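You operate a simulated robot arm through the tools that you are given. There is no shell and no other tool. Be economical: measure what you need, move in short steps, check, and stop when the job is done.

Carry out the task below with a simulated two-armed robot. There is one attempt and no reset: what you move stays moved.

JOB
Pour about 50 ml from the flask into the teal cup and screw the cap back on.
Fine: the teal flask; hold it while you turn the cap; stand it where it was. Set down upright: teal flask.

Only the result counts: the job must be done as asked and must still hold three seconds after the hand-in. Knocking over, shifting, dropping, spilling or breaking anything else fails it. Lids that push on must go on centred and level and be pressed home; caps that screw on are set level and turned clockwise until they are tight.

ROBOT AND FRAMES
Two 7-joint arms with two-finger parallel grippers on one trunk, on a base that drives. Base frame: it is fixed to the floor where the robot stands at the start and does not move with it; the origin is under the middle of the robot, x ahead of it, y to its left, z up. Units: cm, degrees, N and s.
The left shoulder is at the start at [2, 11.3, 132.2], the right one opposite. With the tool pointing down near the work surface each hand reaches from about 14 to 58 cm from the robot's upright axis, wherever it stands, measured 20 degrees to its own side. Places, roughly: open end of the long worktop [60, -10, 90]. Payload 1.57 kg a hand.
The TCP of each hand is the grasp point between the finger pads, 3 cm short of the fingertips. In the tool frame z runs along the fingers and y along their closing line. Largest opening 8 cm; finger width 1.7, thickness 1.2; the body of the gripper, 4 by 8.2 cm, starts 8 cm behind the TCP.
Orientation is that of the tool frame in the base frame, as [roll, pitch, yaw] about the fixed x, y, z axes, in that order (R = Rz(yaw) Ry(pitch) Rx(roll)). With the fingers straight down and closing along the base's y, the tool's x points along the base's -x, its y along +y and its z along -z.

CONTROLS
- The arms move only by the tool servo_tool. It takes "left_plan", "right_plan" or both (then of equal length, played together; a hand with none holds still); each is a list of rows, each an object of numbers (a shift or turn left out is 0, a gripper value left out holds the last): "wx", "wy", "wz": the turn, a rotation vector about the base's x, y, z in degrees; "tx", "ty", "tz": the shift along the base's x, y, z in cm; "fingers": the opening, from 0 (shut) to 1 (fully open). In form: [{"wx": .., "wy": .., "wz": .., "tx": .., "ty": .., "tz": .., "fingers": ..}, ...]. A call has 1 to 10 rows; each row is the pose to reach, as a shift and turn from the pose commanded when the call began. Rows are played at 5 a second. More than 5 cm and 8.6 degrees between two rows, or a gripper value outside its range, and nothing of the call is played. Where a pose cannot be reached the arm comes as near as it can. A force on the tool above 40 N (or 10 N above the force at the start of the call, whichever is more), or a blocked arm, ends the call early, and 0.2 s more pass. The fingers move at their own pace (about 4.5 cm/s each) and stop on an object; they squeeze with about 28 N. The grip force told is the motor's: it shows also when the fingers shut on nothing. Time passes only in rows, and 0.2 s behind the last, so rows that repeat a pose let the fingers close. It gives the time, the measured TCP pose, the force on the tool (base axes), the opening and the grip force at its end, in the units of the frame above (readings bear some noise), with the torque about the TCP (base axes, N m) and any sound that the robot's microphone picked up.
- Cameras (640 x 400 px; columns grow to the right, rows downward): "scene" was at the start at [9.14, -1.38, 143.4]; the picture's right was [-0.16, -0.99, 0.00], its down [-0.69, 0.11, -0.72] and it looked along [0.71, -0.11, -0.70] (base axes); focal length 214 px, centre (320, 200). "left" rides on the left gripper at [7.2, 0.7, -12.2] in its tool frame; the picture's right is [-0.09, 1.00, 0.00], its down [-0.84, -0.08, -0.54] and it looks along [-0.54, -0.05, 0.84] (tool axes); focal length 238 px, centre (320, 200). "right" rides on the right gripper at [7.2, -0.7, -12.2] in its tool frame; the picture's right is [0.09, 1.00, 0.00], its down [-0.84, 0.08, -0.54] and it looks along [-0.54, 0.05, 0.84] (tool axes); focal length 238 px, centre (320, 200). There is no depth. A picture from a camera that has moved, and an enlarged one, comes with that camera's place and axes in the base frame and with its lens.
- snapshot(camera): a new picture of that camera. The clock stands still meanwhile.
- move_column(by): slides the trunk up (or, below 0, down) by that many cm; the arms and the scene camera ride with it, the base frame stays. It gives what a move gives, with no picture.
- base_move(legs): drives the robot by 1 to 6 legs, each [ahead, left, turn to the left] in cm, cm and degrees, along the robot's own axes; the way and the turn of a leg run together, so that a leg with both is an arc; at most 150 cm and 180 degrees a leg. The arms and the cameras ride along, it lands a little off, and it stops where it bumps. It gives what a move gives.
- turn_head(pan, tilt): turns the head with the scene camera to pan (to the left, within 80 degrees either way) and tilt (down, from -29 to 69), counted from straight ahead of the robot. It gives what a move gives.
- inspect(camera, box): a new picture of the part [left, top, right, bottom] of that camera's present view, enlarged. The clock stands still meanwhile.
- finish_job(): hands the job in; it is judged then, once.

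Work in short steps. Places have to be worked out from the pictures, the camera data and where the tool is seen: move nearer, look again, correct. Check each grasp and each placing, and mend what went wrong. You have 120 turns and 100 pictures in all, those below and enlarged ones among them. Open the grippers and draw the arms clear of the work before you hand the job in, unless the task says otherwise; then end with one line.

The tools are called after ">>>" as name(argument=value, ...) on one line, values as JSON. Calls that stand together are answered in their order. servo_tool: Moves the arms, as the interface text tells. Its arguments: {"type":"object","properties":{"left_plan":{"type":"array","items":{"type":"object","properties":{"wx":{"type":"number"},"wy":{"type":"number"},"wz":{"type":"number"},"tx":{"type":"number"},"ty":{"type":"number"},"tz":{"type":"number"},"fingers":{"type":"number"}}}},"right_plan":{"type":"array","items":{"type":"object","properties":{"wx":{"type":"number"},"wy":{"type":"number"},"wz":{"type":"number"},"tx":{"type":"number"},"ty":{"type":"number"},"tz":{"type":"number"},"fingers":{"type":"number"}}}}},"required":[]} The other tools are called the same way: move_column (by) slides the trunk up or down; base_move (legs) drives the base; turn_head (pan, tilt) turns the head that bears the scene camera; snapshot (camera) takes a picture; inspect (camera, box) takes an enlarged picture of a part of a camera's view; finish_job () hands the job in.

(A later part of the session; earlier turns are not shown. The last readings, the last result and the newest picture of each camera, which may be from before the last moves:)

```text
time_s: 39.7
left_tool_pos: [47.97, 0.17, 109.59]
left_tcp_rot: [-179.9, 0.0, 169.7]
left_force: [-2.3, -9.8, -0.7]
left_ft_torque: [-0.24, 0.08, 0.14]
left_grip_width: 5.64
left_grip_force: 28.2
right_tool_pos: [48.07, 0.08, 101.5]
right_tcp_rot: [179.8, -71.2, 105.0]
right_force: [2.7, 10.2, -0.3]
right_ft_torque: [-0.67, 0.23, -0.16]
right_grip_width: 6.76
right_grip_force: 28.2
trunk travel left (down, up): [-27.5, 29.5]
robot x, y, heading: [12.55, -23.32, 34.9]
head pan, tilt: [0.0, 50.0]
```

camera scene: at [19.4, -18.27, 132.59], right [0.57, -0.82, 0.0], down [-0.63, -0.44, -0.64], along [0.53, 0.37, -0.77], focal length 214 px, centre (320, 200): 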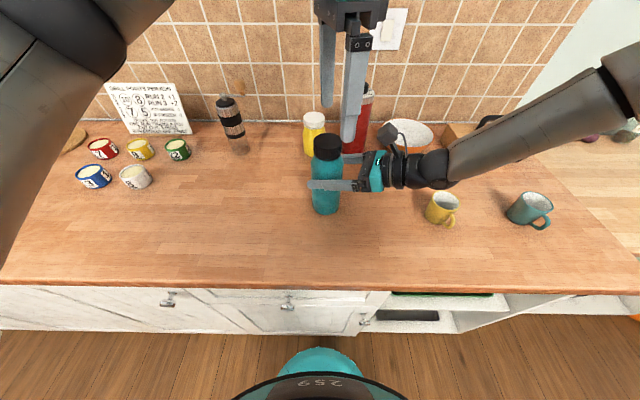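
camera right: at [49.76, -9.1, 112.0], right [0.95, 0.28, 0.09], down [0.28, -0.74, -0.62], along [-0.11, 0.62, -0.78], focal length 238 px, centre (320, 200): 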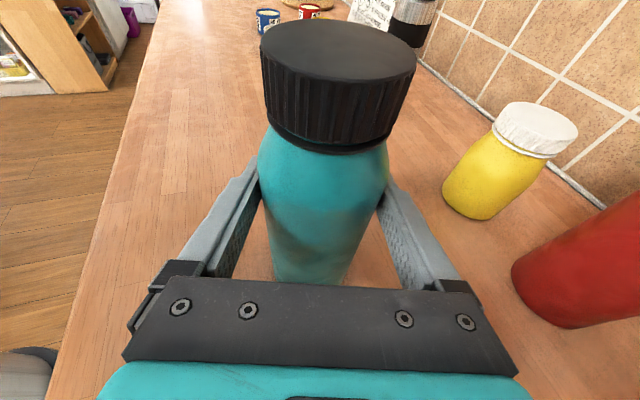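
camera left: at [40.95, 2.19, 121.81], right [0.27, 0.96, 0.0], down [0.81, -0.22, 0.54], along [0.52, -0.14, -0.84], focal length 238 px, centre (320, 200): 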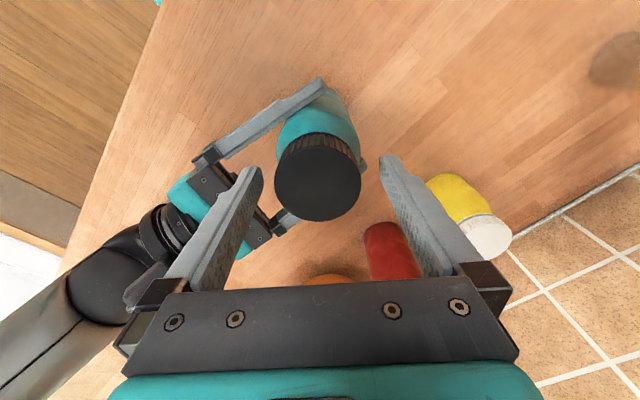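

Gripped at 5.64 cm with ~10 N side load, so I ease −0.15 cm in y and start turning counter-clockwise, watching the forces.

>>> servo_tool(left_plan=[{"ty": -0.15}, {"ty": -0.15, "wz": 4}, {"ty": -0.15, "wz": 8}, {"ty": -0.15, "wz": 14}, {"ty": -0.15, "wz": 20}])

```text
time_s: 40.9
left_tool_pos: [47.84, 0.18, 109.59]
left_tcp_rot: [179.9, 0.0, -169.9]
left_force: [-3.6, 3.8, -0.6]
left_ft_torque: [-0.02, 0.33, -0.01]
left_grip_width: 5.64
left_grip_force: 27.8
right_tool_pos: [47.89, -0.08, 101.5]
right_tcp_rot: [179.7, -71.2, 105.1]
right_force: [1.8, -5.9, 3.2]
right_ft_torque: [0.13, 0.14, -0.06]
right_grip_width: 6.5
right_grip_force: 28.1
trunk travel left (down, up): [-27.5, 29.5]
robot x, y, heading: [12.17, -22.73, 35.0]
head pan, tilt: [0.0, 50.0]
```

The turn went through with low torque. I continue counter-clockwise 80°.

>>> servo_tool(left_plan=[{"wz": 8}, {"wz": 16}, {"wz": 24}, {"wz": 32}, {"wz": 40}, {"wz": 48}, {"wz": 56}, {"wz": 64}, {"wz": 72}, {"wz": 80}])

>>> snapshot(camera="right")

```text
time_s: 43.1
left_tool_pos: [47.91, 0.19, 109.63]
left_tcp_rot: [-179.9, 0.1, -90.0]
left_force: [0.8, 10.3, 2.2]
left_ft_torque: [0.36, 0.04, 0.01]
left_grip_width: 5.65
left_grip_force: 27.8
right_tool_pos: [48.08, -0.16, 101.39]
right_tcp_rot: [179.7, -71.3, 105.2]
right_force: [-1.5, -12.7, 2.1]
right_ft_torque: [0.11, -0.07, -0.02]
right_grip_width: 6.53
right_grip_force: 28.2
trunk travel left (down, up): [-27.5, 29.5]
robot x, y, heading: [12.03, -23.34, 34.9]
head pan, tilt: [0.0, 50.0]
```

```text
69 pictures are left
camera right: at [49.73, -9.14, 111.99], right [0.95, 0.28, 0.09], down [0.28, -0.74, -0.62], along [-0.11, 0.62, -0.78], focal length 238 px, centre (320, 200)
```

right: 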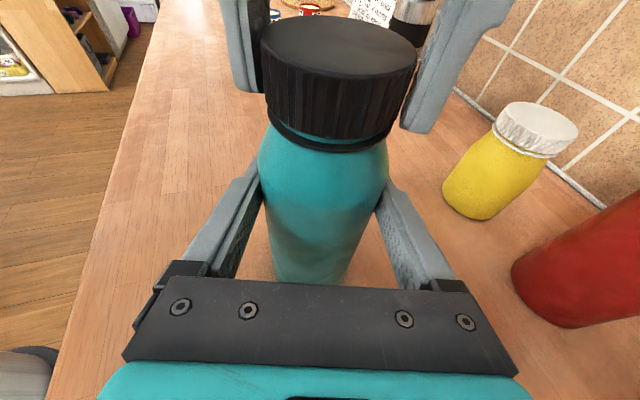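

Side load is +10 N in y, so I shift back +0.12 and continue another 56°.

>>> servo_tool(left_plan=[{"ty": 0.12}, {"ty": 0.12, "wz": 8}, {"ty": 0.12, "wz": 16}, {"ty": 0.12, "wz": 24}, {"ty": 0.12, "wz": 32}, {"ty": 0.12, "wz": 40}, {"ty": 0.12, "wz": 48}, {"ty": 0.12, "wz": 56}])

>>> inspect(camera="right", box=[220, 0, 460, 200])

```text
time_s: 44.9
left_tool_pos: [47.94, 0.19, 109.68]
left_tcp_rot: [-179.9, -0.2, -33.9]
left_force: [8.7, -1.3, 9.4]
left_ft_torque: [0.02, -0.16, -0.03]
left_grip_width: 5.66
left_grip_force: 28.2
right_tool_pos: [47.8, 0.1, 101.44]
right_tcp_rot: [179.7, -71.3, 105.2]
right_force: [-5.6, -0.6, -0.2]
right_ft_torque: [-0.45, -0.42, 0.11]
right_grip_width: 6.55
right_grip_force: 27.7
trunk travel left (down, up): [-27.5, 29.5]
robot x, y, heading: [11.93, -23.32, 34.9]
head pan, tilt: [0.0, 50.0]
```

```text
2.00 times, centred on (340, 100) of right
camera zoom: at [49.73, -9.12, 111.99], right [0.95, 0.28, 0.09], down [0.28, -0.73, -0.62], along [-0.11, 0.62, -0.78], focal length 477 px, centre (280, 400)
```

zoom: 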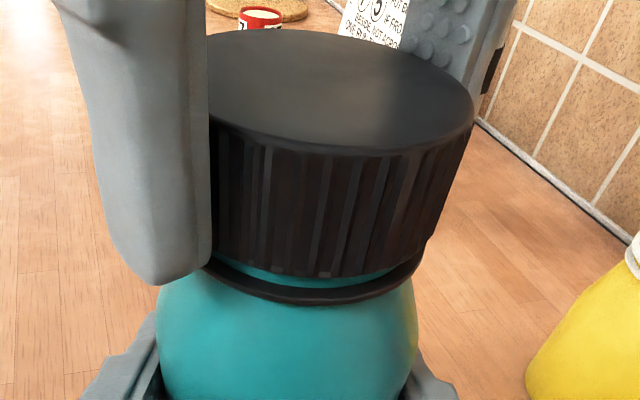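

The cap is rising off the ring, so it is unscrewing, and it pushes up with 9 N. I continue 50° with a small lift.

>>> servo_tool(left_plan=[{"tz": 0.1}, {"tz": 0.12, "wz": 8}, {"tz": 0.14, "wz": 16}, {"tz": 0.16, "wz": 24}, {"tz": 0.18, "wz": 32}, {"tz": 0.2, "wz": 40}, {"tz": 0.22, "wz": 48}])

>>> inspect(camera="right", box=[220, 0, 460, 200])

```text
time_s: 46.5
left_tool_pos: [47.89, 0.31, 109.91]
left_tcp_rot: [-179.9, 0.0, 14.1]
left_force: [14.3, 2.7, -1.8]
left_ft_torque: [0.05, -0.37, -0.01]
left_grip_width: 5.66
left_grip_force: 28.4
right_tool_pos: [47.91, 0.03, 101.44]
right_tcp_rot: [179.7, -71.4, 105.2]
right_force: [-15.1, -3.8, 0.2]
right_ft_torque: [0.01, -0.63, 0.05]
right_grip_width: 6.52
right_grip_force: 27.9
trunk travel left (down, up): [-27.5, 29.5]
robot x, y, heading: [12.55, -22.88, 34.6]
head pan, tilt: [0.0, 50.0]
```

```text
2.00 times, centred on (340, 100) of right
camera zoom: at [49.71, -9.1, 111.99], right [0.95, 0.29, 0.09], down [0.28, -0.73, -0.62], along [-0.11, 0.62, -0.78], focal length 477 px, centre (280, 400)
```

zoom: 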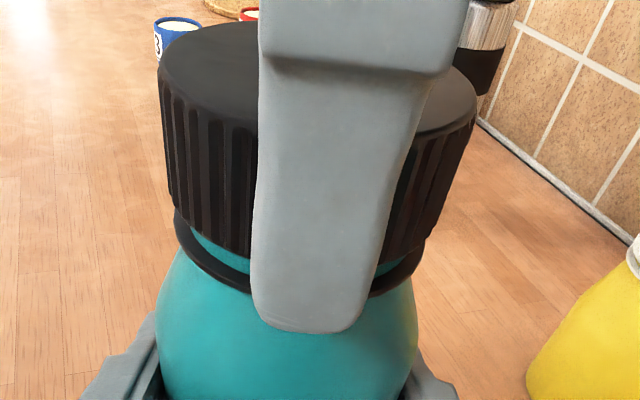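

204° so far, side load 14 N in +x. I ease +0.15 in x and keep turning.

>>> servo_tool(left_plan=[{"tx": 0.15}, {"tx": 0.15, "wz": 8, "tz": 0.01}, {"tx": 0.15, "wz": 16, "tz": 0.02}, {"tx": 0.15, "wz": 24, "tz": 0.04}, {"tx": 0.15, "wz": 32, "tz": 0.05}, {"tx": 0.15, "wz": 40, "tz": 0.07}, {"tx": 0.15, "wz": 48, "tz": 0.08}, {"tx": 0.15, "wz": 56, "tz": 0.09}])

>>> inspect(camera="right", box=[220, 0, 460, 200])

```text
time_s: 48.3
left_tool_pos: [48.01, 0.12, 109.95]
left_tcp_rot: [-179.9, 0.0, 70.0]
left_force: [2.4, 9.3, -2.3]
left_ft_torque: [0.12, -0.11, -0.02]
left_grip_width: 5.61
left_grip_force: 27.7
right_tool_pos: [48.19, -0.01, 101.38]
right_tcp_rot: [179.6, -71.3, 105.0]
right_force: [-2.9, -8.9, 0.8]
right_ft_torque: [0.64, 0.14, 0.02]
right_grip_width: 6.53
right_grip_force: 28.0
trunk travel left (down, up): [-27.5, 29.5]
robot x, y, heading: [12.26, -22.86, 34.9]
head pan, tilt: [0.0, 50.0]
```

```text
2.00 times, centred on (340, 100) of right
camera zoom: at [49.82, -9.11, 111.99], right [0.96, 0.28, 0.09], down [0.27, -0.74, -0.62], along [-0.11, 0.62, -0.78], focal length 477 px, centre (280, 400)
```

zoom: 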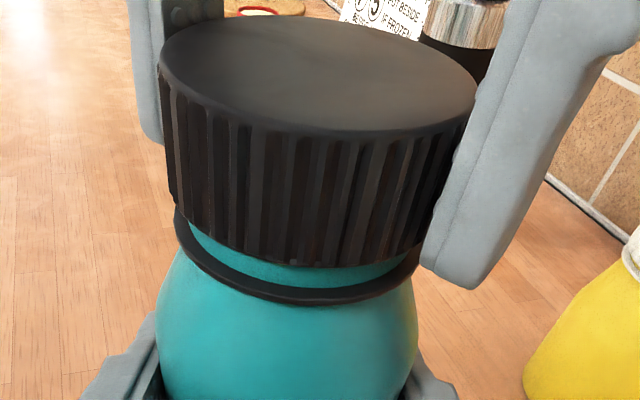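

260° turned with the gap widening. I keep going while the wrist allows.

>>> servo_tool(left_plan=[{"ty": 0.1}, {"ty": 0.1, "wz": 8, "tz": 0.01}, {"ty": 0.1, "wz": 16, "tz": 0.02}, {"ty": 0.1, "wz": 24, "tz": 0.04}, {"ty": 0.1, "wz": 32, "tz": 0.05}, {"ty": 0.1, "wz": 40, "tz": 0.07}, {"ty": 0.1, "wz": 48, "tz": 0.08}, {"ty": 0.1, "wz": 56, "tz": 0.09}, {"ty": 0.1, "wz": 64, "tz": 0.1}, {"ty": 0.1, "wz": 72, "tz": 0.11}])

>>> inspect(camera="right", box=[220, 0, 460, 200])

```text
time_s: 50.5
left_tool_pos: [48.19, 0.09, 110.2]
left_tcp_rot: [179.9, -0.3, 140.2]
left_force: [-2.9, 5.5, 2.2]
left_ft_torque: [0.08, 0.08, -0.11]
left_grip_width: 5.6
left_grip_force: 27.7
left hand out of reach, approached as far as the arm can: row 10
right_tool_pos: [48.08, -0.08, 101.42]
right_tcp_rot: [179.8, -71.2, 105.0]
right_force: [3.4, -8.1, 2.8]
right_ft_torque: [-0.23, 0.2, 0.24]
right_grip_width: 6.52
right_grip_force: 28.8
trunk travel left (down, up): [-27.5, 29.5]
robot x, y, heading: [12.44, -22.98, 34.9]
head pan, tilt: [0.0, 50.0]
```

```text
2.00 times, centred on (340, 100) of right
camera zoom: at [49.76, -9.17, 111.99], right [0.96, 0.28, 0.09], down [0.27, -0.74, -0.62], along [-0.11, 0.62, -0.78], focal length 477 px, centre (280, 400)
```

zoom: 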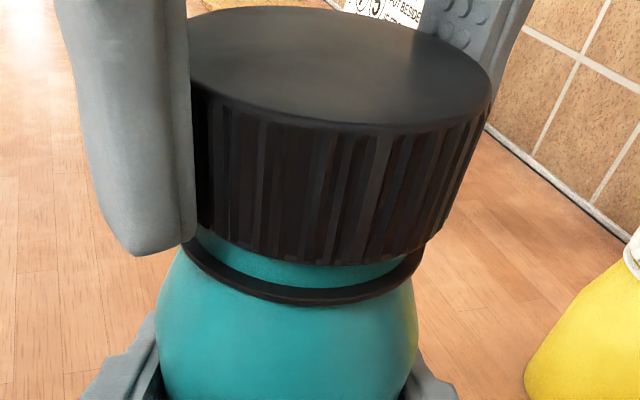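

330° turned, wrist at its limit, and the cap looks nearly free. I test with a gentle 0.4 cm lift.

>>> servo_tool(left_plan=[{"tz": 0.15}, {"tz": 0.3}, {"tz": 0.4}, {"tz": 0.4}])

>>> inspect(camera="right", box=[220, 0, 460, 200])

```text
time_s: 51.5
left_tool_pos: [48.22, 0.19, 110.51]
left_tcp_rot: [-179.9, 0.0, 141.9]
left_force: [-3.6, -0.7, -2.5]
left_ft_torque: [0.01, 0.03, 0.02]
left_grip_width: 5.65
left_grip_force: 28.4
right_tool_pos: [48.03, -0.05, 101.38]
right_tcp_rot: [179.8, -71.4, 105.1]
right_force: [3.3, 0.2, 0.4]
right_ft_torque: [-0.26, 0.46, 0.02]
right_grip_width: 6.54
right_grip_force: 28.3
trunk travel left (down, up): [-27.5, 29.5]
robot x, y, heading: [11.95, -23.16, 34.8]
head pan, tilt: [0.0, 50.0]
```

```text
2.00 times, centred on (340, 100) of right
camera zoom: at [49.79, -9.09, 111.99], right [0.95, 0.28, 0.09], down [0.28, -0.74, -0.62], along [-0.11, 0.62, -0.78], focal length 477 px, centre (280, 400)
```

zoom: 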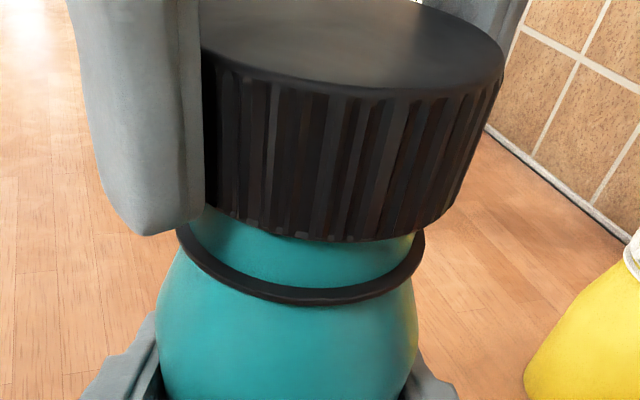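

The cap is off. I keep it in the left hand, whose yaw is at the far end and ideal for screwing back later. I lift it clear and shift it a bit to the left.

>>> servo_tool(left_plan=[{"tz": 1}, {"tz": 2.5}, {"tz": 4.5}, {"tz": 7}, {"tz": 9}, {"tz": 9, "tx": -2, "ty": 3}, {"tz": 9, "tx": -4, "ty": 6}, {"tz": 9, "tx": -6, "ty": 9}])

>>> snapshot(camera="scene")

>>> snapshot(camera="right")

```text
time_s: 53.3
left_tool_pos: [42.11, 9.48, 119.63]
left_tcp_rot: [-180.0, 0.0, 141.9]
left_force: [-0.4, 0.7, -0.9]
left_ft_torque: [-0.03, -0.01, -0.01]
left_grip_width: 5.61
left_grip_force: 28.2
right_tool_pos: [47.91, 0.13, 101.45]
right_tcp_rot: [179.8, -71.3, 105.0]
right_force: [-1.4, 1.3, -0.3]
right_ft_torque: [0.04, 0.18, -0.07]
right_grip_width: 6.51
right_grip_force: 27.7
trunk travel left (down, up): [-27.5, 29.5]
robot x, y, heading: [12.22, -23.21, 35.0]
head pan, tilt: [0.0, 50.0]
```

```text
63 pictures are left
camera scene: at [19.34, -18.17, 132.58], right [0.57, -0.82, 0.0], down [-0.63, -0.44, -0.64], along [0.53, 0.37, -0.77], focal length 214 px, centre (320, 200)
```

scene: 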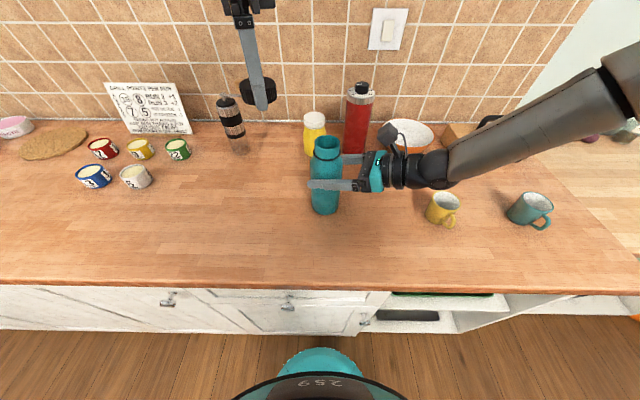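

```text
62 pictures are left
camera right: at [49.73, -9.07, 111.99], right [0.95, 0.28, 0.09], down [0.28, -0.74, -0.62], along [-0.11, 0.62, -0.78], focal length 238 px, centre (320, 200)
```

right: 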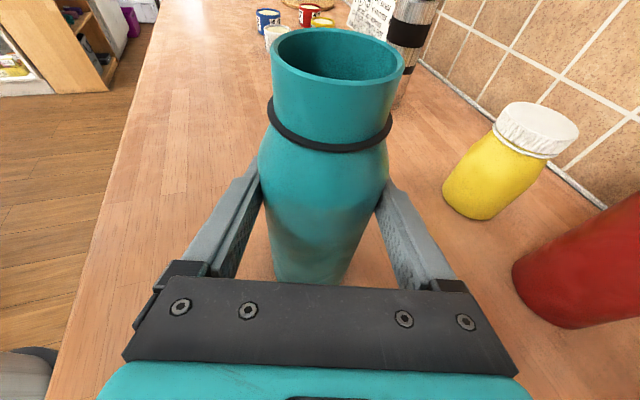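

The open mouth is ~4.7 cm wide. I peek into it for the liquid level, then lift with the trunk.

>>> inspect(camera="scene", box=[300, 125, 356, 160])

>>> move_column(by=2)

>>> move_column(by=14)

>>> snapshot(camera="scene")

```text
11.43 times, centred on (328, 142) of scene
camera zoom: at [19.34, -18.17, 132.58], right [0.57, -0.82, 0.0], down [-0.63, -0.44, -0.64], along [0.53, 0.37, -0.77], focal length 2451 px, centre (229, 857)
```

zoom: 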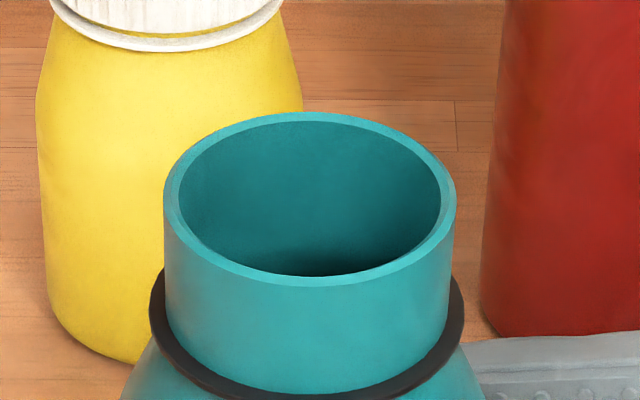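

```text
time_s: 54.0
left_tool_pos: [42.24, 9.42, 121.51]
left_tcp_rot: [-180.0, 0.0, 141.9]
left_force: [-0.2, 0.1, -0.6]
left_ft_torque: [-0.01, 0.0, 0.03]
left_grip_width: 5.61
left_grip_force: 28.0
right_tool_pos: [48.2, -0.07, 103.31]
right_tcp_rot: [179.8, -71.3, 104.9]
right_force: [0.5, 0.5, -5.0]
right_ft_torque: [0.0, 0.0, 0.0]
right_grip_width: 6.53
right_grip_force: 27.7
trunk travel left (down, up): [-29.5, 27.5]
robot x, y, heading: [12.26, -22.59, 35.0]
head pan, tilt: [0.0, 50.0]
```

```text
time_s: 55.6
left_tool_pos: [42.08, 9.45, 135.55]
left_tcp_rot: [179.9, -0.1, 141.9]
left_force: [-0.1, 0.8, -0.9]
left_ft_torque: [0.0, -0.02, 0.03]
left_grip_width: 5.64
left_grip_force: 27.9
right_tool_pos: [47.99, 0.09, 117.33]
right_tcp_rot: [179.8, -71.3, 104.9]
right_force: [0.0, 0.8, -5.7]
right_ft_torque: [-0.03, 0.0, 0.0]
right_grip_width: 6.53
right_grip_force: 28.3
trunk travel left (down, up): [-43.5, 13.5]
robot x, y, heading: [12.15, -23.11, 34.9]
head pan, tilt: [0.0, 50.0]
```

```text
60 pictures are left
camera scene: at [19.42, -18.18, 148.57], right [0.57, -0.82, 0.0], down [-0.63, -0.44, -0.64], along [0.53, 0.37, -0.77], focal length 214 px, centre (320, 200)
```

scene: 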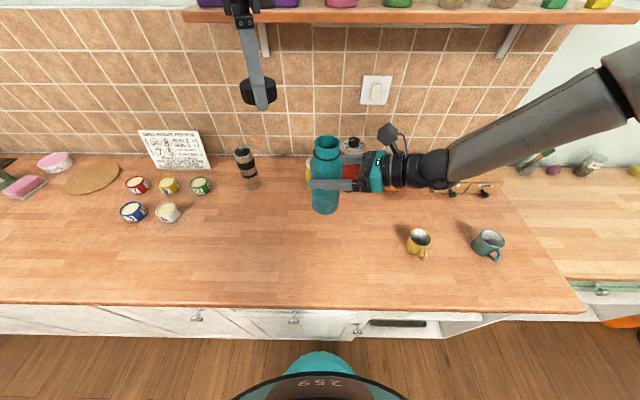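

The filled flask weighs about 5.4 N. To tip it toward +e ≈ (0.965, 0.26) with the lip over the cup, the TCP has to be near [64.1, −41.9], so I drive back 11 cm and right 43.5 cm with the flask held high.

>>> base_move(legs=[[-10.9, 0, 0], [0, -22, 0], [0, -21.6, 0]])

>>> snapshot(camera="scene")

>>> snapshot(camera="right")

```text
time_s: 59.4
left_tool_pos: [58.21, -32.5, 135.6]
left_tcp_rot: [-179.9, 0.1, 142.1]
left_force: [0.4, -0.6, 0.3]
left_ft_torque: [-0.02, -0.01, 0.01]
left_grip_width: 5.62
left_grip_force: 28.4
right_tool_pos: [64.1, -41.9, 117.43]
right_tcp_rot: [179.8, -71.4, 105.2]
right_force: [0.4, 0.1, -6.6]
right_ft_torque: [-0.01, -0.03, -0.06]
right_grip_width: 6.53
right_grip_force: 28.4
trunk travel left (down, up): [-43.5, 13.5]
robot x, y, heading: [28.32, -65.05, 34.9]
head pan, tilt: [0.0, 50.0]
```

```text
59 pictures are left
camera scene: at [35.47, -60.19, 148.58], right [0.57, -0.82, 0.0], down [-0.63, -0.44, -0.64], along [0.53, 0.37, -0.77], focal length 214 px, centre (320, 200)
```

scene: 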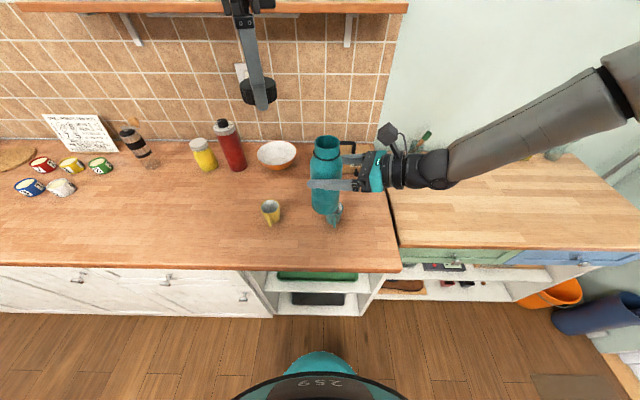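

```text
58 pictures are left
camera right: at [65.82, -51.0, 127.97], right [0.95, 0.29, 0.09], down [0.28, -0.73, -0.62], along [-0.11, 0.62, -0.78], focal length 238 px, centre (320, 200)
```

right: 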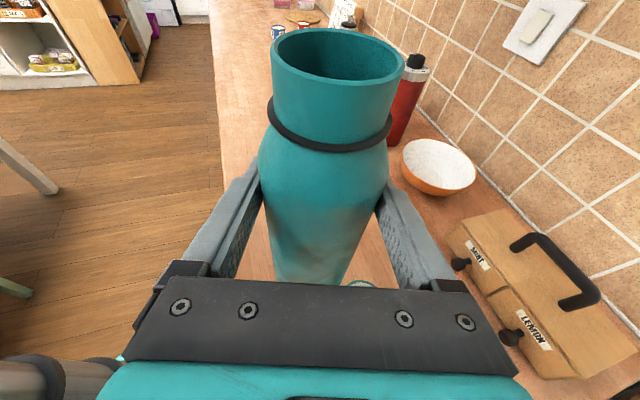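

The TCP is exactly as planned and everything is clear. I lower the trunk 14.3 cm so the flask hovers just above the counter beside the cup.

>>> move_column(by=-14.3)

>>> snapshot(camera="scene")

>>> snapshot(camera="left")

```text
time_s: 61.1
left_tool_pos: [58.1, -32.53, 121.33]
left_tcp_rot: [179.9, 0.0, 142.1]
left_force: [0.2, 0.3, -0.5]
left_ft_torque: [-0.01, 0.05, -0.03]
left_grip_width: 5.64
left_grip_force: 28.4
right_tool_pos: [63.95, -41.79, 103.1]
right_tcp_rot: [179.8, -71.3, 105.1]
right_force: [-0.3, 0.2, -6.3]
right_ft_torque: [0.02, 0.0, -0.01]
right_grip_width: 6.54
right_grip_force: 28.2
trunk travel left (down, up): [-29.2, 27.8]
robot x, y, heading: [28.12, -64.71, 34.9]
head pan, tilt: [0.0, 50.0]
```

```text
57 pictures are left
camera scene: at [35.42, -60.14, 134.29], right [0.57, -0.82, 0.0], down [-0.63, -0.44, -0.64], along [0.53, 0.37, -0.77], focal length 214 px, centre (320, 200)
```

scene: 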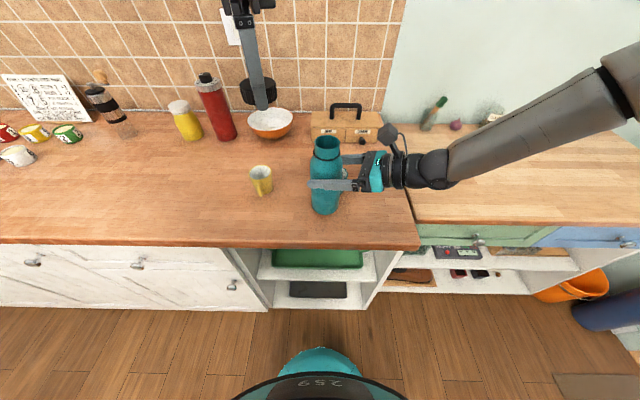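

```text
56 pictures are left
camera left: at [52.75, -27.53, 133.41], right [0.68, 0.73, 0.0], down [0.61, -0.58, 0.54], along [0.4, -0.37, -0.84], focal length 238 px, centre (320, 200)
```

left: 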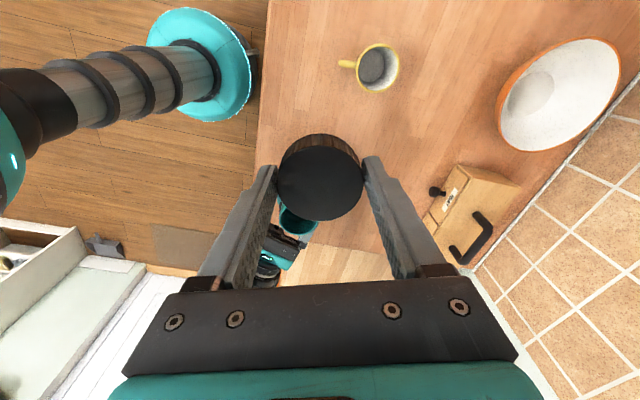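

The flask hovers next to the cup. I tip it 40° toward the cup (about axis d), raising 0.8 cm to keep its bottom edge off the counter.

>>> servo_tool(right_plan=[{"tz": 0.8}, {"tz": 0.8, "wx": -2.1, "wy": 7.7}, {"tz": 0.8, "wx": -4.2, "wy": 15.4}, {"tz": 0.8, "wx": -6.3, "wy": 23.2}, {"tz": 0.8, "wx": -8.4, "wy": 30.9}, {"tz": 0.8, "wx": -10.5, "wy": 38.6}, {"tz": 0.8, "wx": -10.5, "wy": 38.6}])

>>> snapshot(camera="scene")

>>> snapshot(camera="right")

```text
time_s: 62.7
left_tool_pos: [58.06, -32.47, 121.29]
left_tcp_rot: [179.9, 0.0, 142.1]
left_force: [-0.3, -0.8, 0.1]
left_ft_torque: [0.04, 0.01, -0.01]
left_grip_width: 5.62
left_grip_force: 27.9
right_tool_pos: [63.71, -42.78, 105.2]
right_tcp_rot: [-111.2, -46.4, 43.0]
right_force: [0.4, -0.7, -6.3]
right_ft_torque: [0.04, -0.12, 0.0]
right_grip_width: 6.5
right_grip_force: 28.1
right hand out of reach, approached as far as the arm can: row 4, 5, 6, 7
trunk travel left (down, up): [-29.2, 27.8]
robot x, y, heading: [28.37, -64.96, 35.1]
head pan, tilt: [0.0, 50.0]
```

```text
55 pictures are left
camera scene: at [35.42, -60.13, 134.28], right [0.57, -0.82, 0.0], down [-0.63, -0.44, -0.64], along [0.53, 0.37, -0.77], focal length 214 px, centre (320, 200)
```

scene: 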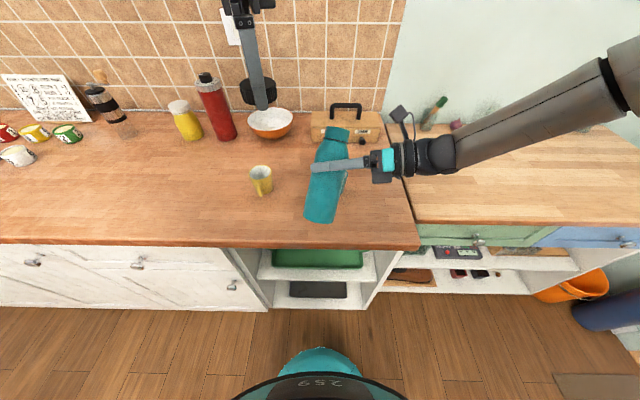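

```text
54 pictures are left
camera right: at [72.36, -50.09, 113.72], right [0.78, 0.24, -0.57], down [-0.12, -0.84, -0.52], along [-0.61, 0.48, -0.63], focal length 238 px, centre (320, 200)
```

right: 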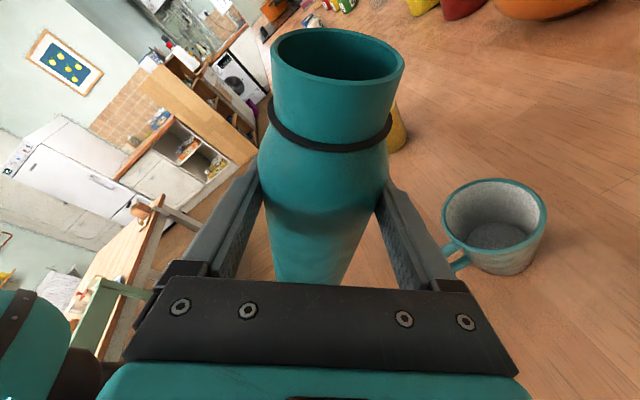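

The right camera looks straight into the cup, very useful, but the arm is at a fold limit again. I move the base left 15 cm, then carry the flask back right with the arm so it is less folded.

>>> base_move(legs=[[0, 15, 0]])

>>> servo_tool(right_plan=[{"tx": 1.1, "ty": -1.5}, {"tx": 2.2, "ty": -3}, {"tx": 3.3, "ty": -4.5}, {"tx": 4.4, "ty": -6}, {"tx": 5.5, "ty": -7.5}, {"tx": 6.6, "ty": -9}, {"tx": 7.7, "ty": -10.5}, {"tx": 8.5, "ty": -11.5}, {"tx": 8.5, "ty": -11.5}])

>>> snapshot(camera="right")

```text
time_s: 64.0
left_tool_pos: [49.39, -20.16, 121.14]
left_tcp_rot: [179.9, 0.1, 141.9]
left_force: [-0.7, 0.0, 0.5]
left_ft_torque: [-0.03, -0.02, 0.0]
left_grip_width: 5.63
left_grip_force: 27.9
right_tool_pos: [55.12, -30.4, 105.16]
right_tcp_rot: [-111.3, -46.5, 42.9]
right_force: [0.0, 0.5, -5.6]
right_ft_torque: [0.0, -0.13, -0.01]
right_grip_width: 6.53
right_grip_force: 28.1
trunk travel left (down, up): [-29.2, 27.8]
robot x, y, heading: [19.82, -52.52, 35.1]
head pan, tilt: [0.0, 50.0]
```

```text
time_s: 66.0
left_tool_pos: [49.39, -20.18, 121.18]
left_tcp_rot: [180.0, 0.0, 142.0]
left_force: [0.3, 0.7, 0.9]
left_ft_torque: [0.0, 0.0, 0.01]
left_grip_width: 5.64
left_grip_force: 27.9
right_tool_pos: [63.63, -42.05, 105.22]
right_tcp_rot: [-111.1, -46.5, 42.9]
right_force: [0.4, -0.1, -5.5]
right_ft_torque: [0.06, -0.19, -0.01]
right_grip_width: 6.54
right_grip_force: 28.0
trunk travel left (down, up): [-29.2, 27.8]
robot x, y, heading: [19.8, -52.39, 34.8]
head pan, tilt: [0.0, 50.0]
```

```text
53 pictures are left
camera right: at [72.24, -49.34, 113.77], right [0.79, 0.24, -0.57], down [-0.12, -0.84, -0.52], along [-0.61, 0.48, -0.63], focal length 238 px, centre (320, 200)
```

right: 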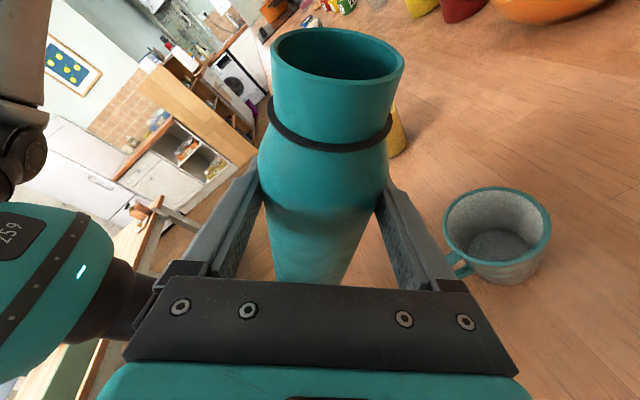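

The arm is free now; the flask is tilted 40° right at the cup, which measures at [71.4, −40.1]. I tilt to 56° while lowering 3 cm and look.

>>> servo_tool(right_plan=[{"tx": 0.1, "tz": -1, "wx": -1.0, "wy": 3.9}, {"tx": 0.2, "tz": -2, "wx": -2.1, "wy": 7.7}, {"tx": 0.2, "tz": -3, "wx": -3.1, "wy": 11.6}, {"tx": 0.2, "tz": -3, "wx": -4.2, "wy": 15.4}, {"tx": 0.2, "tz": -3, "wx": -4.2, "wy": 15.4}])

>>> snapshot(camera="right")

>>> snapshot(camera="scene")

```text
time_s: 67.2
left_tool_pos: [49.32, -20.28, 121.15]
left_tcp_rot: [180.0, 0.1, 141.9]
left_force: [-0.2, -0.2, -0.2]
left_ft_torque: [0.02, -0.02, 0.01]
left_grip_width: 5.64
left_grip_force: 28.0
right_tool_pos: [62.64, -42.6, 104.26]
right_tcp_rot: [-102.6, -31.9, 37.5]
right_force: [0.0, 0.1, -5.6]
right_ft_torque: [0.02, -0.18, -0.01]
right_grip_width: 6.51
right_grip_force: 28.0
right hand out of reach, approached as far as the arm can: row 2, 3, 4, 5
trunk travel left (down, up): [-29.2, 27.8]
robot x, y, heading: [19.49, -52.61, 35.0]
head pan, tilt: [0.0, 50.0]
```

```text
52 pictures are left
camera right: at [73.31, -49.25, 110.75], right [0.6, 0.19, -0.78], down [-0.25, -0.88, -0.41], along [-0.76, 0.44, -0.48], focal length 238 px, centre (320, 200)
```

right: 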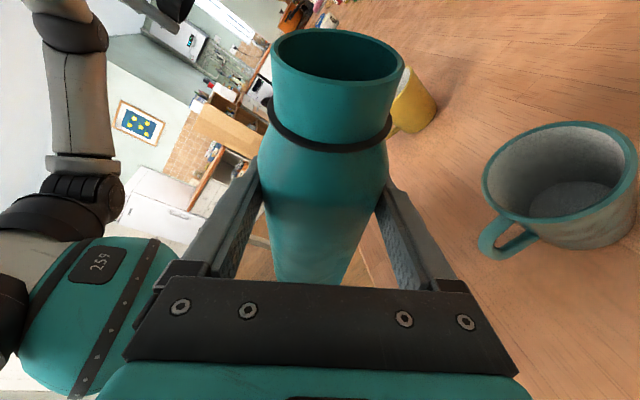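

```text
51 pictures are left
camera scene: at [26.79, -47.8, 134.28], right [0.57, -0.82, 0.0], down [-0.63, -0.44, -0.64], along [0.53, 0.37, -0.77], focal length 214 px, centre (320, 200)
```

scene: 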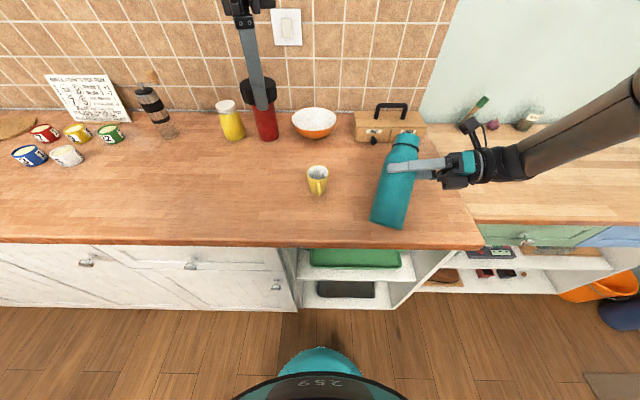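

Rolling this way runs the wrist into its limit, while tipping the opposite way (mouth toward the robot) unwinds it. I bring the flask upright, then will approach the cup from its far side.

>>> servo_tool(right_plan=[{"wx": 2.1, "wy": -7.7, "tz": 0.3}, {"wx": 4.2, "wy": -15.4, "tz": 0.6}, {"wx": 6.3, "wy": -23.2, "tz": 0.9}, {"wx": 8.4, "wy": -30.9, "tz": 1}, {"wx": 10.5, "wy": -38.6, "tz": 1}, {"wx": 12.6, "wy": -46.3, "tz": 1}, {"wx": 14.5, "wy": -53.6, "tz": 1}, {"wx": 14.5, "wy": -53.6, "tz": 1}])

>>> move_column(by=11)

>>> snapshot(camera="scene")

```text
time_s: 69.0
left_tool_pos: [49.48, -20.22, 121.19]
left_tcp_rot: [-180.0, 0.0, 141.9]
left_force: [0.0, -0.1, -0.5]
left_ft_torque: [-0.02, 0.0, -0.03]
left_grip_width: 5.59
left_grip_force: 28.2
right_tool_pos: [62.71, -42.57, 105.21]
right_tcp_rot: [-179.3, -71.3, 104.1]
right_force: [-0.4, 0.5, -5.4]
right_ft_torque: [-0.05, -0.01, 0.03]
right_grip_width: 6.53
right_grip_force: 27.9
trunk travel left (down, up): [-29.2, 27.8]
robot x, y, heading: [19.63, -52.59, 35.0]
head pan, tilt: [0.0, 50.0]
```

```text
time_s: 70.5
left_tool_pos: [49.55, -20.22, 132.2]
left_tcp_rot: [179.9, -0.1, 141.9]
left_force: [0.2, 0.4, 0.3]
left_ft_torque: [0.02, -0.02, 0.0]
left_grip_width: 5.63
left_grip_force: 27.9
right_tool_pos: [62.75, -42.54, 116.25]
right_tcp_rot: [-178.9, -71.2, 103.7]
right_force: [-0.2, 0.1, -5.2]
right_ft_torque: [0.0, 0.01, -0.02]
right_grip_width: 6.51
right_grip_force: 28.1
trunk travel left (down, up): [-40.2, 16.8]
robot x, y, heading: [19.74, -52.25, 34.8]
head pan, tilt: [0.0, 50.0]
```

```text
50 pictures are left
camera scene: at [26.81, -47.78, 145.27], right [0.57, -0.82, 0.0], down [-0.63, -0.44, -0.64], along [0.53, 0.37, -0.77], focal length 214 px, centre (320, 200)
```

scene: 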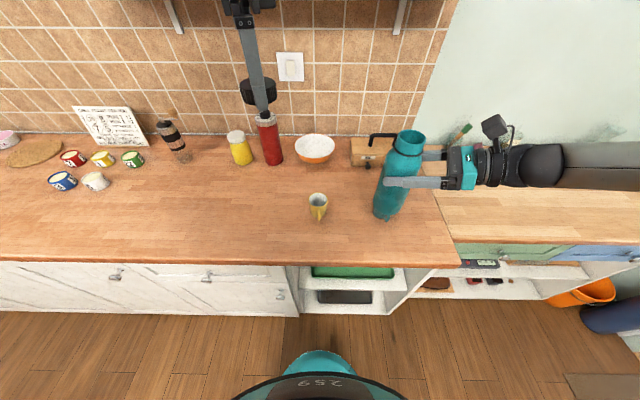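

Upright again. I drive ahead 12 and right 5.5 cm (flask bottom is at z≈105, well over the cup), and the arm will do the rest.

>>> base_move(legs=[[12, -5.5, 0]])

>>> servo_tool(right_plan=[{"tx": 1.4, "ty": 1.0}, {"tx": 2.8, "ty": 2.0}, {"tx": 2.8, "ty": 2.0}])

>>> snapshot(camera="scene")

>>> snapshot(camera="right")

```text
time_s: 71.8
left_tool_pos: [62.48, -17.76, 132.16]
left_tcp_rot: [-179.9, 0.0, 142.1]
left_force: [0.4, 0.0, -0.7]
left_ft_torque: [-0.03, 0.0, 0.04]
left_grip_width: 5.63
left_grip_force: 28.1
right_tool_pos: [75.67, -40.1, 116.15]
right_tcp_rot: [-178.7, -71.3, 103.8]
right_force: [0.7, 0.4, -5.4]
right_ft_torque: [-0.03, -0.01, 0.01]
right_grip_width: 6.54
right_grip_force: 27.9
trunk travel left (down, up): [-40.2, 16.8]
robot x, y, heading: [32.56, -50.47, 34.9]
head pan, tilt: [0.0, 50.0]
```

```text
time_s: 72.5
left_tool_pos: [62.27, -17.83, 132.23]
left_tcp_rot: [-179.9, 0.0, 142.1]
left_force: [-0.7, -0.4, -0.8]
left_ft_torque: [0.01, -0.02, 0.02]
left_grip_width: 5.6
left_grip_force: 28.3
right_tool_pos: [78.25, -38.18, 116.28]
right_tcp_rot: [-178.8, -71.3, 103.7]
right_force: [0.2, 0.9, -5.7]
right_ft_torque: [-0.01, 0.01, 0.0]
right_grip_width: 6.52
right_grip_force: 28.1
trunk travel left (down, up): [-40.2, 16.8]
robot x, y, heading: [32.3, -50.18, 34.9]
head pan, tilt: [0.0, 50.0]
```

```text
49 pictures are left
camera scene: at [39.66, -45.48, 145.28], right [0.57, -0.82, 0.0], down [-0.63, -0.44, -0.64], along [0.53, 0.37, -0.77], focal length 214 px, centre (320, 200)
```

scene: 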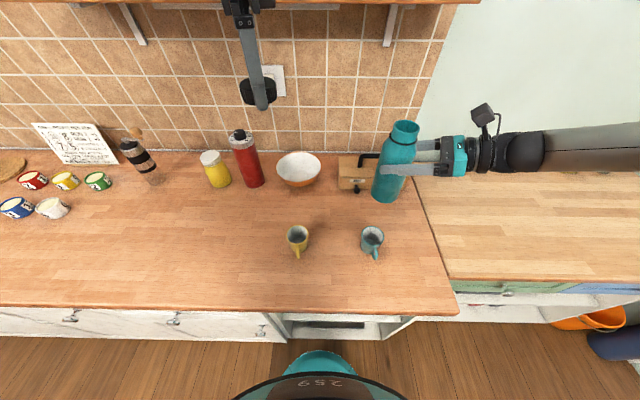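

```text
48 pictures are left
camera right: at [80.2, -47.24, 126.79], right [0.96, 0.28, 0.08], down [0.27, -0.74, -0.62], along [-0.12, 0.61, -0.78], focal length 238 px, centre (320, 200)
```

right: 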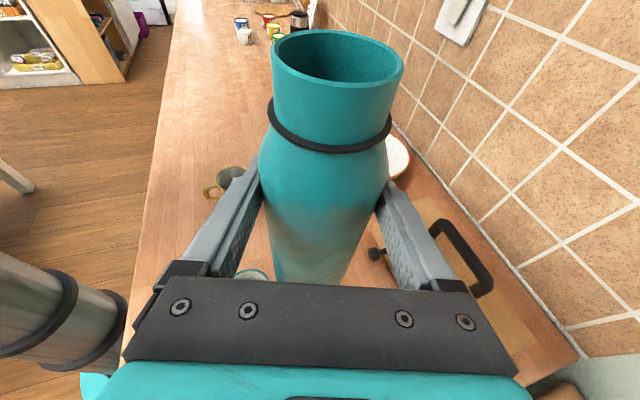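

The scene camera now sees the cup clearly, at [71.2, −40.0]. I tilt 40° toward the robot while still high, as a reach test.

>>> servo_tool(right_plan=[{"wx": 2.1, "wy": -7.7}, {"wx": 4.2, "wy": -15.4}, {"wx": 6.3, "wy": -23.2}, {"wx": 8.4, "wy": -30.9}, {"wx": 10.5, "wy": -38.6}, {"wx": 10.5, "wy": -38.6}])

>>> snapshot(camera="scene")

>>> snapshot(camera="right")

```text
time_s: 74.0
left_tool_pos: [62.36, -17.74, 132.12]
left_tcp_rot: [-179.9, 0.1, 142.1]
left_force: [0.0, 0.9, -0.3]
left_ft_torque: [0.0, 0.0, 0.01]
left_grip_width: 5.63
left_grip_force: 28.0
right_tool_pos: [78.56, -39.09, 118.01]
right_tcp_rot: [111.3, -46.9, 167.0]
right_force: [0.5, 0.2, -5.8]
right_ft_torque: [-0.08, 0.15, 0.01]
right_grip_width: 6.53
right_grip_force: 27.8
right hand out of reach, approached as far as the arm can: row 5, 6
trunk travel left (down, up): [-40.2, 16.8]
robot x, y, heading: [32.04, -50.32, 34.9]
head pan, tilt: [0.0, 50.0]
```

```text
47 pictures are left
camera scene: at [39.72, -45.37, 145.27], right [0.57, -0.82, 0.0], down [-0.63, -0.44, -0.64], along [0.53, 0.37, -0.77], focal length 214 px, centre (320, 200)
```

scene: 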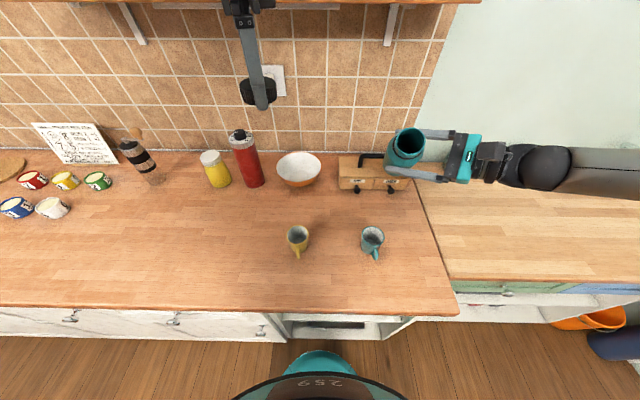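

```text
46 pictures are left
camera right: at [73.93, -49.9, 125.67], right [0.68, 0.21, 0.7], down [0.64, -0.64, -0.43], along [0.36, 0.74, -0.57], focal length 238 px, centre (320, 200)
```

right: 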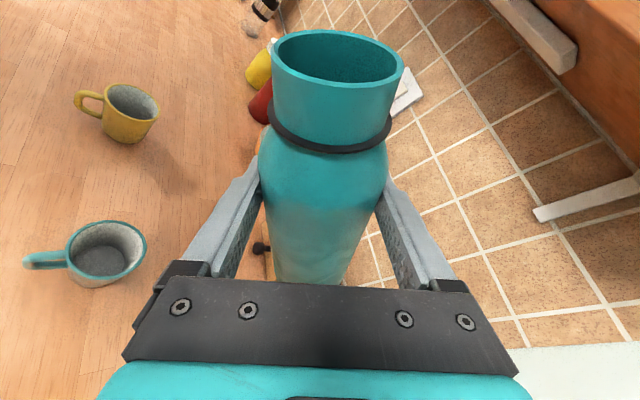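

Orientation is reached exactly; only the position drifts 1–2 cm, which base and trunk can correct. No liquid left the flask at 56° before, so I test 56° here to see the drift.

>>> servo_tool(right_plan=[{"wx": 1.0, "wy": -3.9}, {"wx": 2.1, "wy": -7.7}, {"wx": 3.1, "wy": -11.6}, {"wx": 4.2, "wy": -15.4}, {"wx": 4.2, "wy": -15.4}])

>>> inspect(camera="scene", box=[320, 100, 480, 270])

```text
time_s: 75.2
left_tool_pos: [62.29, -17.74, 132.25]
left_tcp_rot: [-180.0, 0.0, 142.1]
left_force: [0.1, -0.1, -0.6]
left_ft_torque: [-0.01, 0.02, -0.02]
left_grip_width: 5.61
left_grip_force: 27.7
right_tool_pos: [78.44, -41.49, 121.95]
right_tcp_rot: [102.3, -32.4, 172.7]
right_force: [-0.6, 1.0, -5.2]
right_ft_torque: [-0.04, 0.19, 0.0]
right_grip_width: 6.53
right_grip_force: 28.7
right hand out of reach, approached as far as the arm can: row 1, 2, 3, 4, 5
trunk travel left (down, up): [-40.2, 16.8]
robot x, y, heading: [32.53, -50.42, 35.3]
head pan, tilt: [0.0, 50.0]
```

```text
2.35 times, centred on (400, 185) of scene
camera zoom: at [39.7, -45.43, 145.28], right [0.57, -0.82, 0.0], down [-0.63, -0.44, -0.64], along [0.53, 0.37, -0.77], focal length 505 px, centre (132, 235)
```

zoom: 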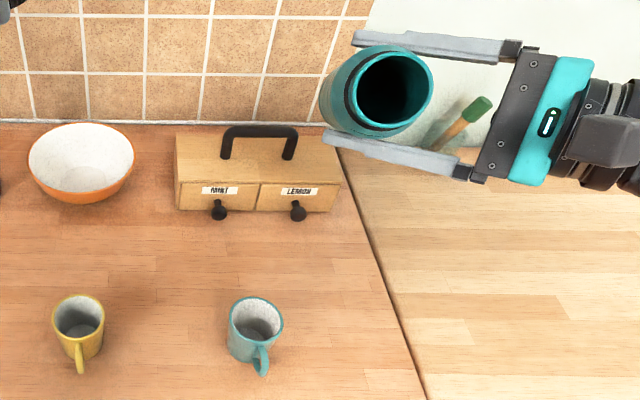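

The drift grows, so I use another freedom: spinning the hand around the flask's own axis brings it from the side to above, i.e. to its natural tool-down posture, without changing the tilt. I lower the trunk 8 cm to stay away from the shelf, then do that rotation.

>>> move_column(by=-8)

>>> servo_tool(right_plan=[{"wx": -6.4, "wy": -1.7, "wz": 4.5}, {"wx": -12.8, "wy": -3.4, "wz": 9.05}, {"wx": -19.1, "wy": -5.1, "wz": 13.6}, {"wx": -25.5, "wy": -6.8, "wz": 18.1}, {"wx": -31.9, "wy": -8.6, "wz": 22.6}, {"wx": -38.3, "wy": -10.3, "wz": 27.2}])

>>> snapshot(camera="scene")

```text
time_s: 76.3
left_tool_pos: [62.32, -17.69, 124.21]
left_tcp_rot: [180.0, 0.0, 142.1]
left_force: [-0.4, -0.3, 0.4]
left_ft_torque: [-0.02, 0.01, 0.02]
left_grip_width: 5.63
left_grip_force: 27.9
right_tool_pos: [78.39, -41.61, 113.86]
right_tcp_rot: [102.4, -32.5, 172.8]
right_force: [-0.3, -0.4, -5.8]
right_ft_torque: [-0.02, 0.19, -0.01]
right_grip_width: 6.51
right_grip_force: 28.3
trunk travel left (down, up): [-32.2, 24.8]
robot x, y, heading: [32.51, -50.23, 35.2]
head pan, tilt: [0.0, 50.0]
```

```text
time_s: 77.7
left_tool_pos: [62.39, -17.77, 124.31]
left_tcp_rot: [-179.9, 0.0, 142.1]
left_force: [-0.3, -0.4, 0.1]
left_ft_torque: [0.01, -0.01, 0.0]
left_grip_width: 5.61
left_grip_force: 27.8
right_tool_pos: [78.26, -41.62, 113.94]
right_tcp_rot: [144.3, -19.9, -178.1]
right_force: [0.4, -0.3, -5.6]
right_ft_torque: [-0.06, 0.2, -0.02]
right_grip_width: 6.5
right_grip_force: 28.5
trunk travel left (down, up): [-32.2, 24.8]
robot x, y, heading: [32.5, -50.57, 35.0]
head pan, tilt: [0.0, 50.0]
```

```text
44 pictures are left
camera scene: at [39.68, -45.39, 137.28], right [0.57, -0.82, 0.0], down [-0.63, -0.44, -0.64], along [0.53, 0.37, -0.77], focal length 214 px, centre (320, 200)
```

scene: 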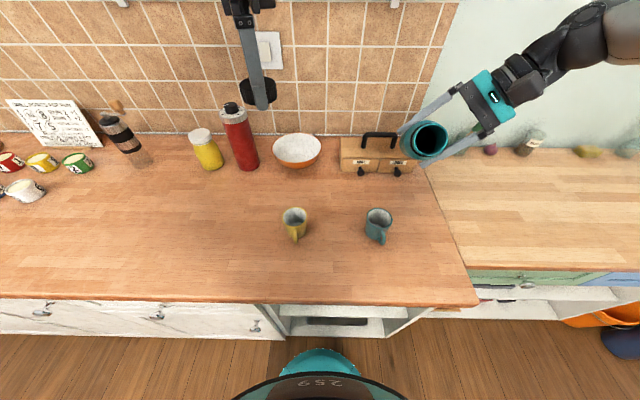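

That works without any reach trouble. I rotate 24° more about the flask axis while shifting +3.4 in y and lowering 5 cm.

>>> servo_tool(right_plan=[{"wx": -6.4, "wy": -1.7, "wz": 4.5, "ty": 1.1, "tz": -1.5}, {"wx": -12.8, "wy": -3.4, "wz": 9.05, "ty": 2.3, "tz": -3}, {"wx": -19.1, "wy": -5.1, "wz": 13.6, "ty": 3.4, "tz": -5}, {"wx": -19.1, "wy": -5.1, "wz": 13.6, "ty": 3.4, "tz": -5}])

>>> snapshot(camera="scene")

>>> snapshot(camera="right")

```text
time_s: 78.7
left_tool_pos: [62.4, -17.91, 124.22]
left_tcp_rot: [-180.0, 0.0, 142.1]
left_force: [0.0, 0.8, -0.6]
left_ft_torque: [0.03, 0.02, -0.01]
left_grip_width: 5.61
left_grip_force: 27.9
right_tool_pos: [78.48, -38.34, 108.96]
right_tcp_rot: [164.7, -16.6, -170.8]
right_force: [1.1, -0.1, -5.7]
right_ft_torque: [-0.04, 0.19, -0.01]
right_grip_width: 6.52
right_grip_force: 28.5
trunk travel left (down, up): [-32.2, 24.8]
robot x, y, heading: [32.56, -50.38, 35.0]
head pan, tilt: [0.0, 50.0]
```

```text
43 pictures are left
camera scene: at [39.68, -45.53, 137.29], right [0.57, -0.82, 0.0], down [-0.63, -0.44, -0.64], along [0.53, 0.37, -0.77], focal length 214 px, centre (320, 200)
```

scene: 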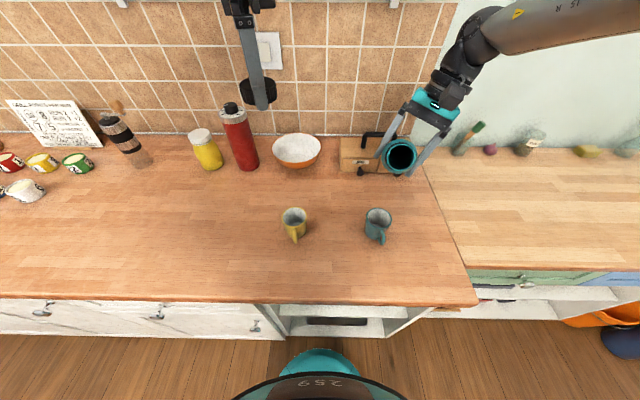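

```text
42 pictures are left
camera right: at [75.57, -42.76, 122.01], right [-0.17, 0.95, 0.28], down [0.96, 0.08, 0.28], along [0.24, 0.31, -0.92], focal length 238 px, centre (320, 200)
```

right: 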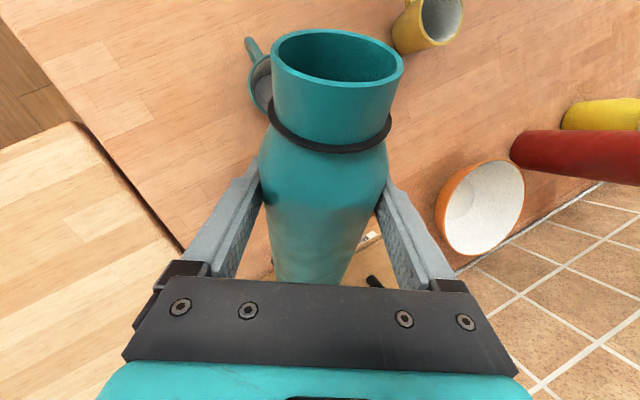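

Tilt is still 55°, pouring lip lined up with the cup centre. I lower 7 cm so the lip is ~8 cm above the rim, with the flask bottom edge ~2 cm above the counter.

>>> servo_tool(right_plan=[{"tz": -2}, {"tz": -4}, {"tz": -6}, {"tz": -7}, {"tz": -7}])

>>> inspect(camera="scene", box=[320, 120, 480, 260])

```text
time_s: 79.9
left_tool_pos: [62.29, -17.84, 124.29]
left_tcp_rot: [180.0, 0.1, 142.1]
left_force: [0.1, 0.1, -0.1]
left_ft_torque: [-0.01, 0.0, -0.02]
left_grip_width: 5.63
left_grip_force: 28.7
right_tool_pos: [78.42, -38.24, 102.0]
right_tcp_rot: [164.7, -16.6, -170.9]
right_force: [0.3, -0.8, -5.4]
right_ft_torque: [-0.07, 0.16, -0.02]
right_grip_width: 6.52
right_grip_force: 27.4
trunk travel left (down, up): [-32.2, 24.8]
robot x, y, heading: [32.1, -50.27, 35.3]
head pan, tilt: [0.0, 50.0]
```

```text
2.86 times, centred on (400, 190) of scene
camera zoom: at [39.69, -45.45, 137.28], right [0.57, -0.82, 0.0], down [-0.63, -0.44, -0.64], along [0.53, 0.37, -0.77], focal length 613 px, centre (91, 229)
```

zoom: 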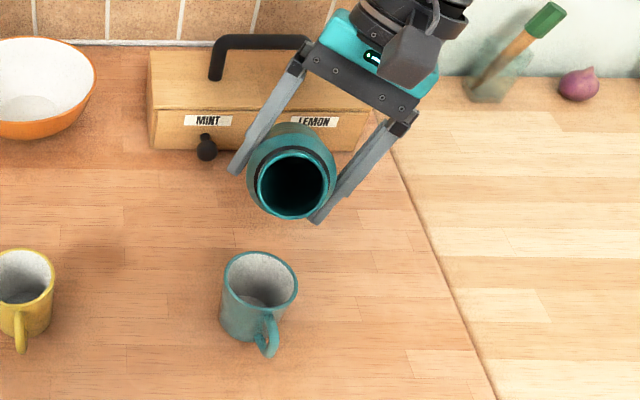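

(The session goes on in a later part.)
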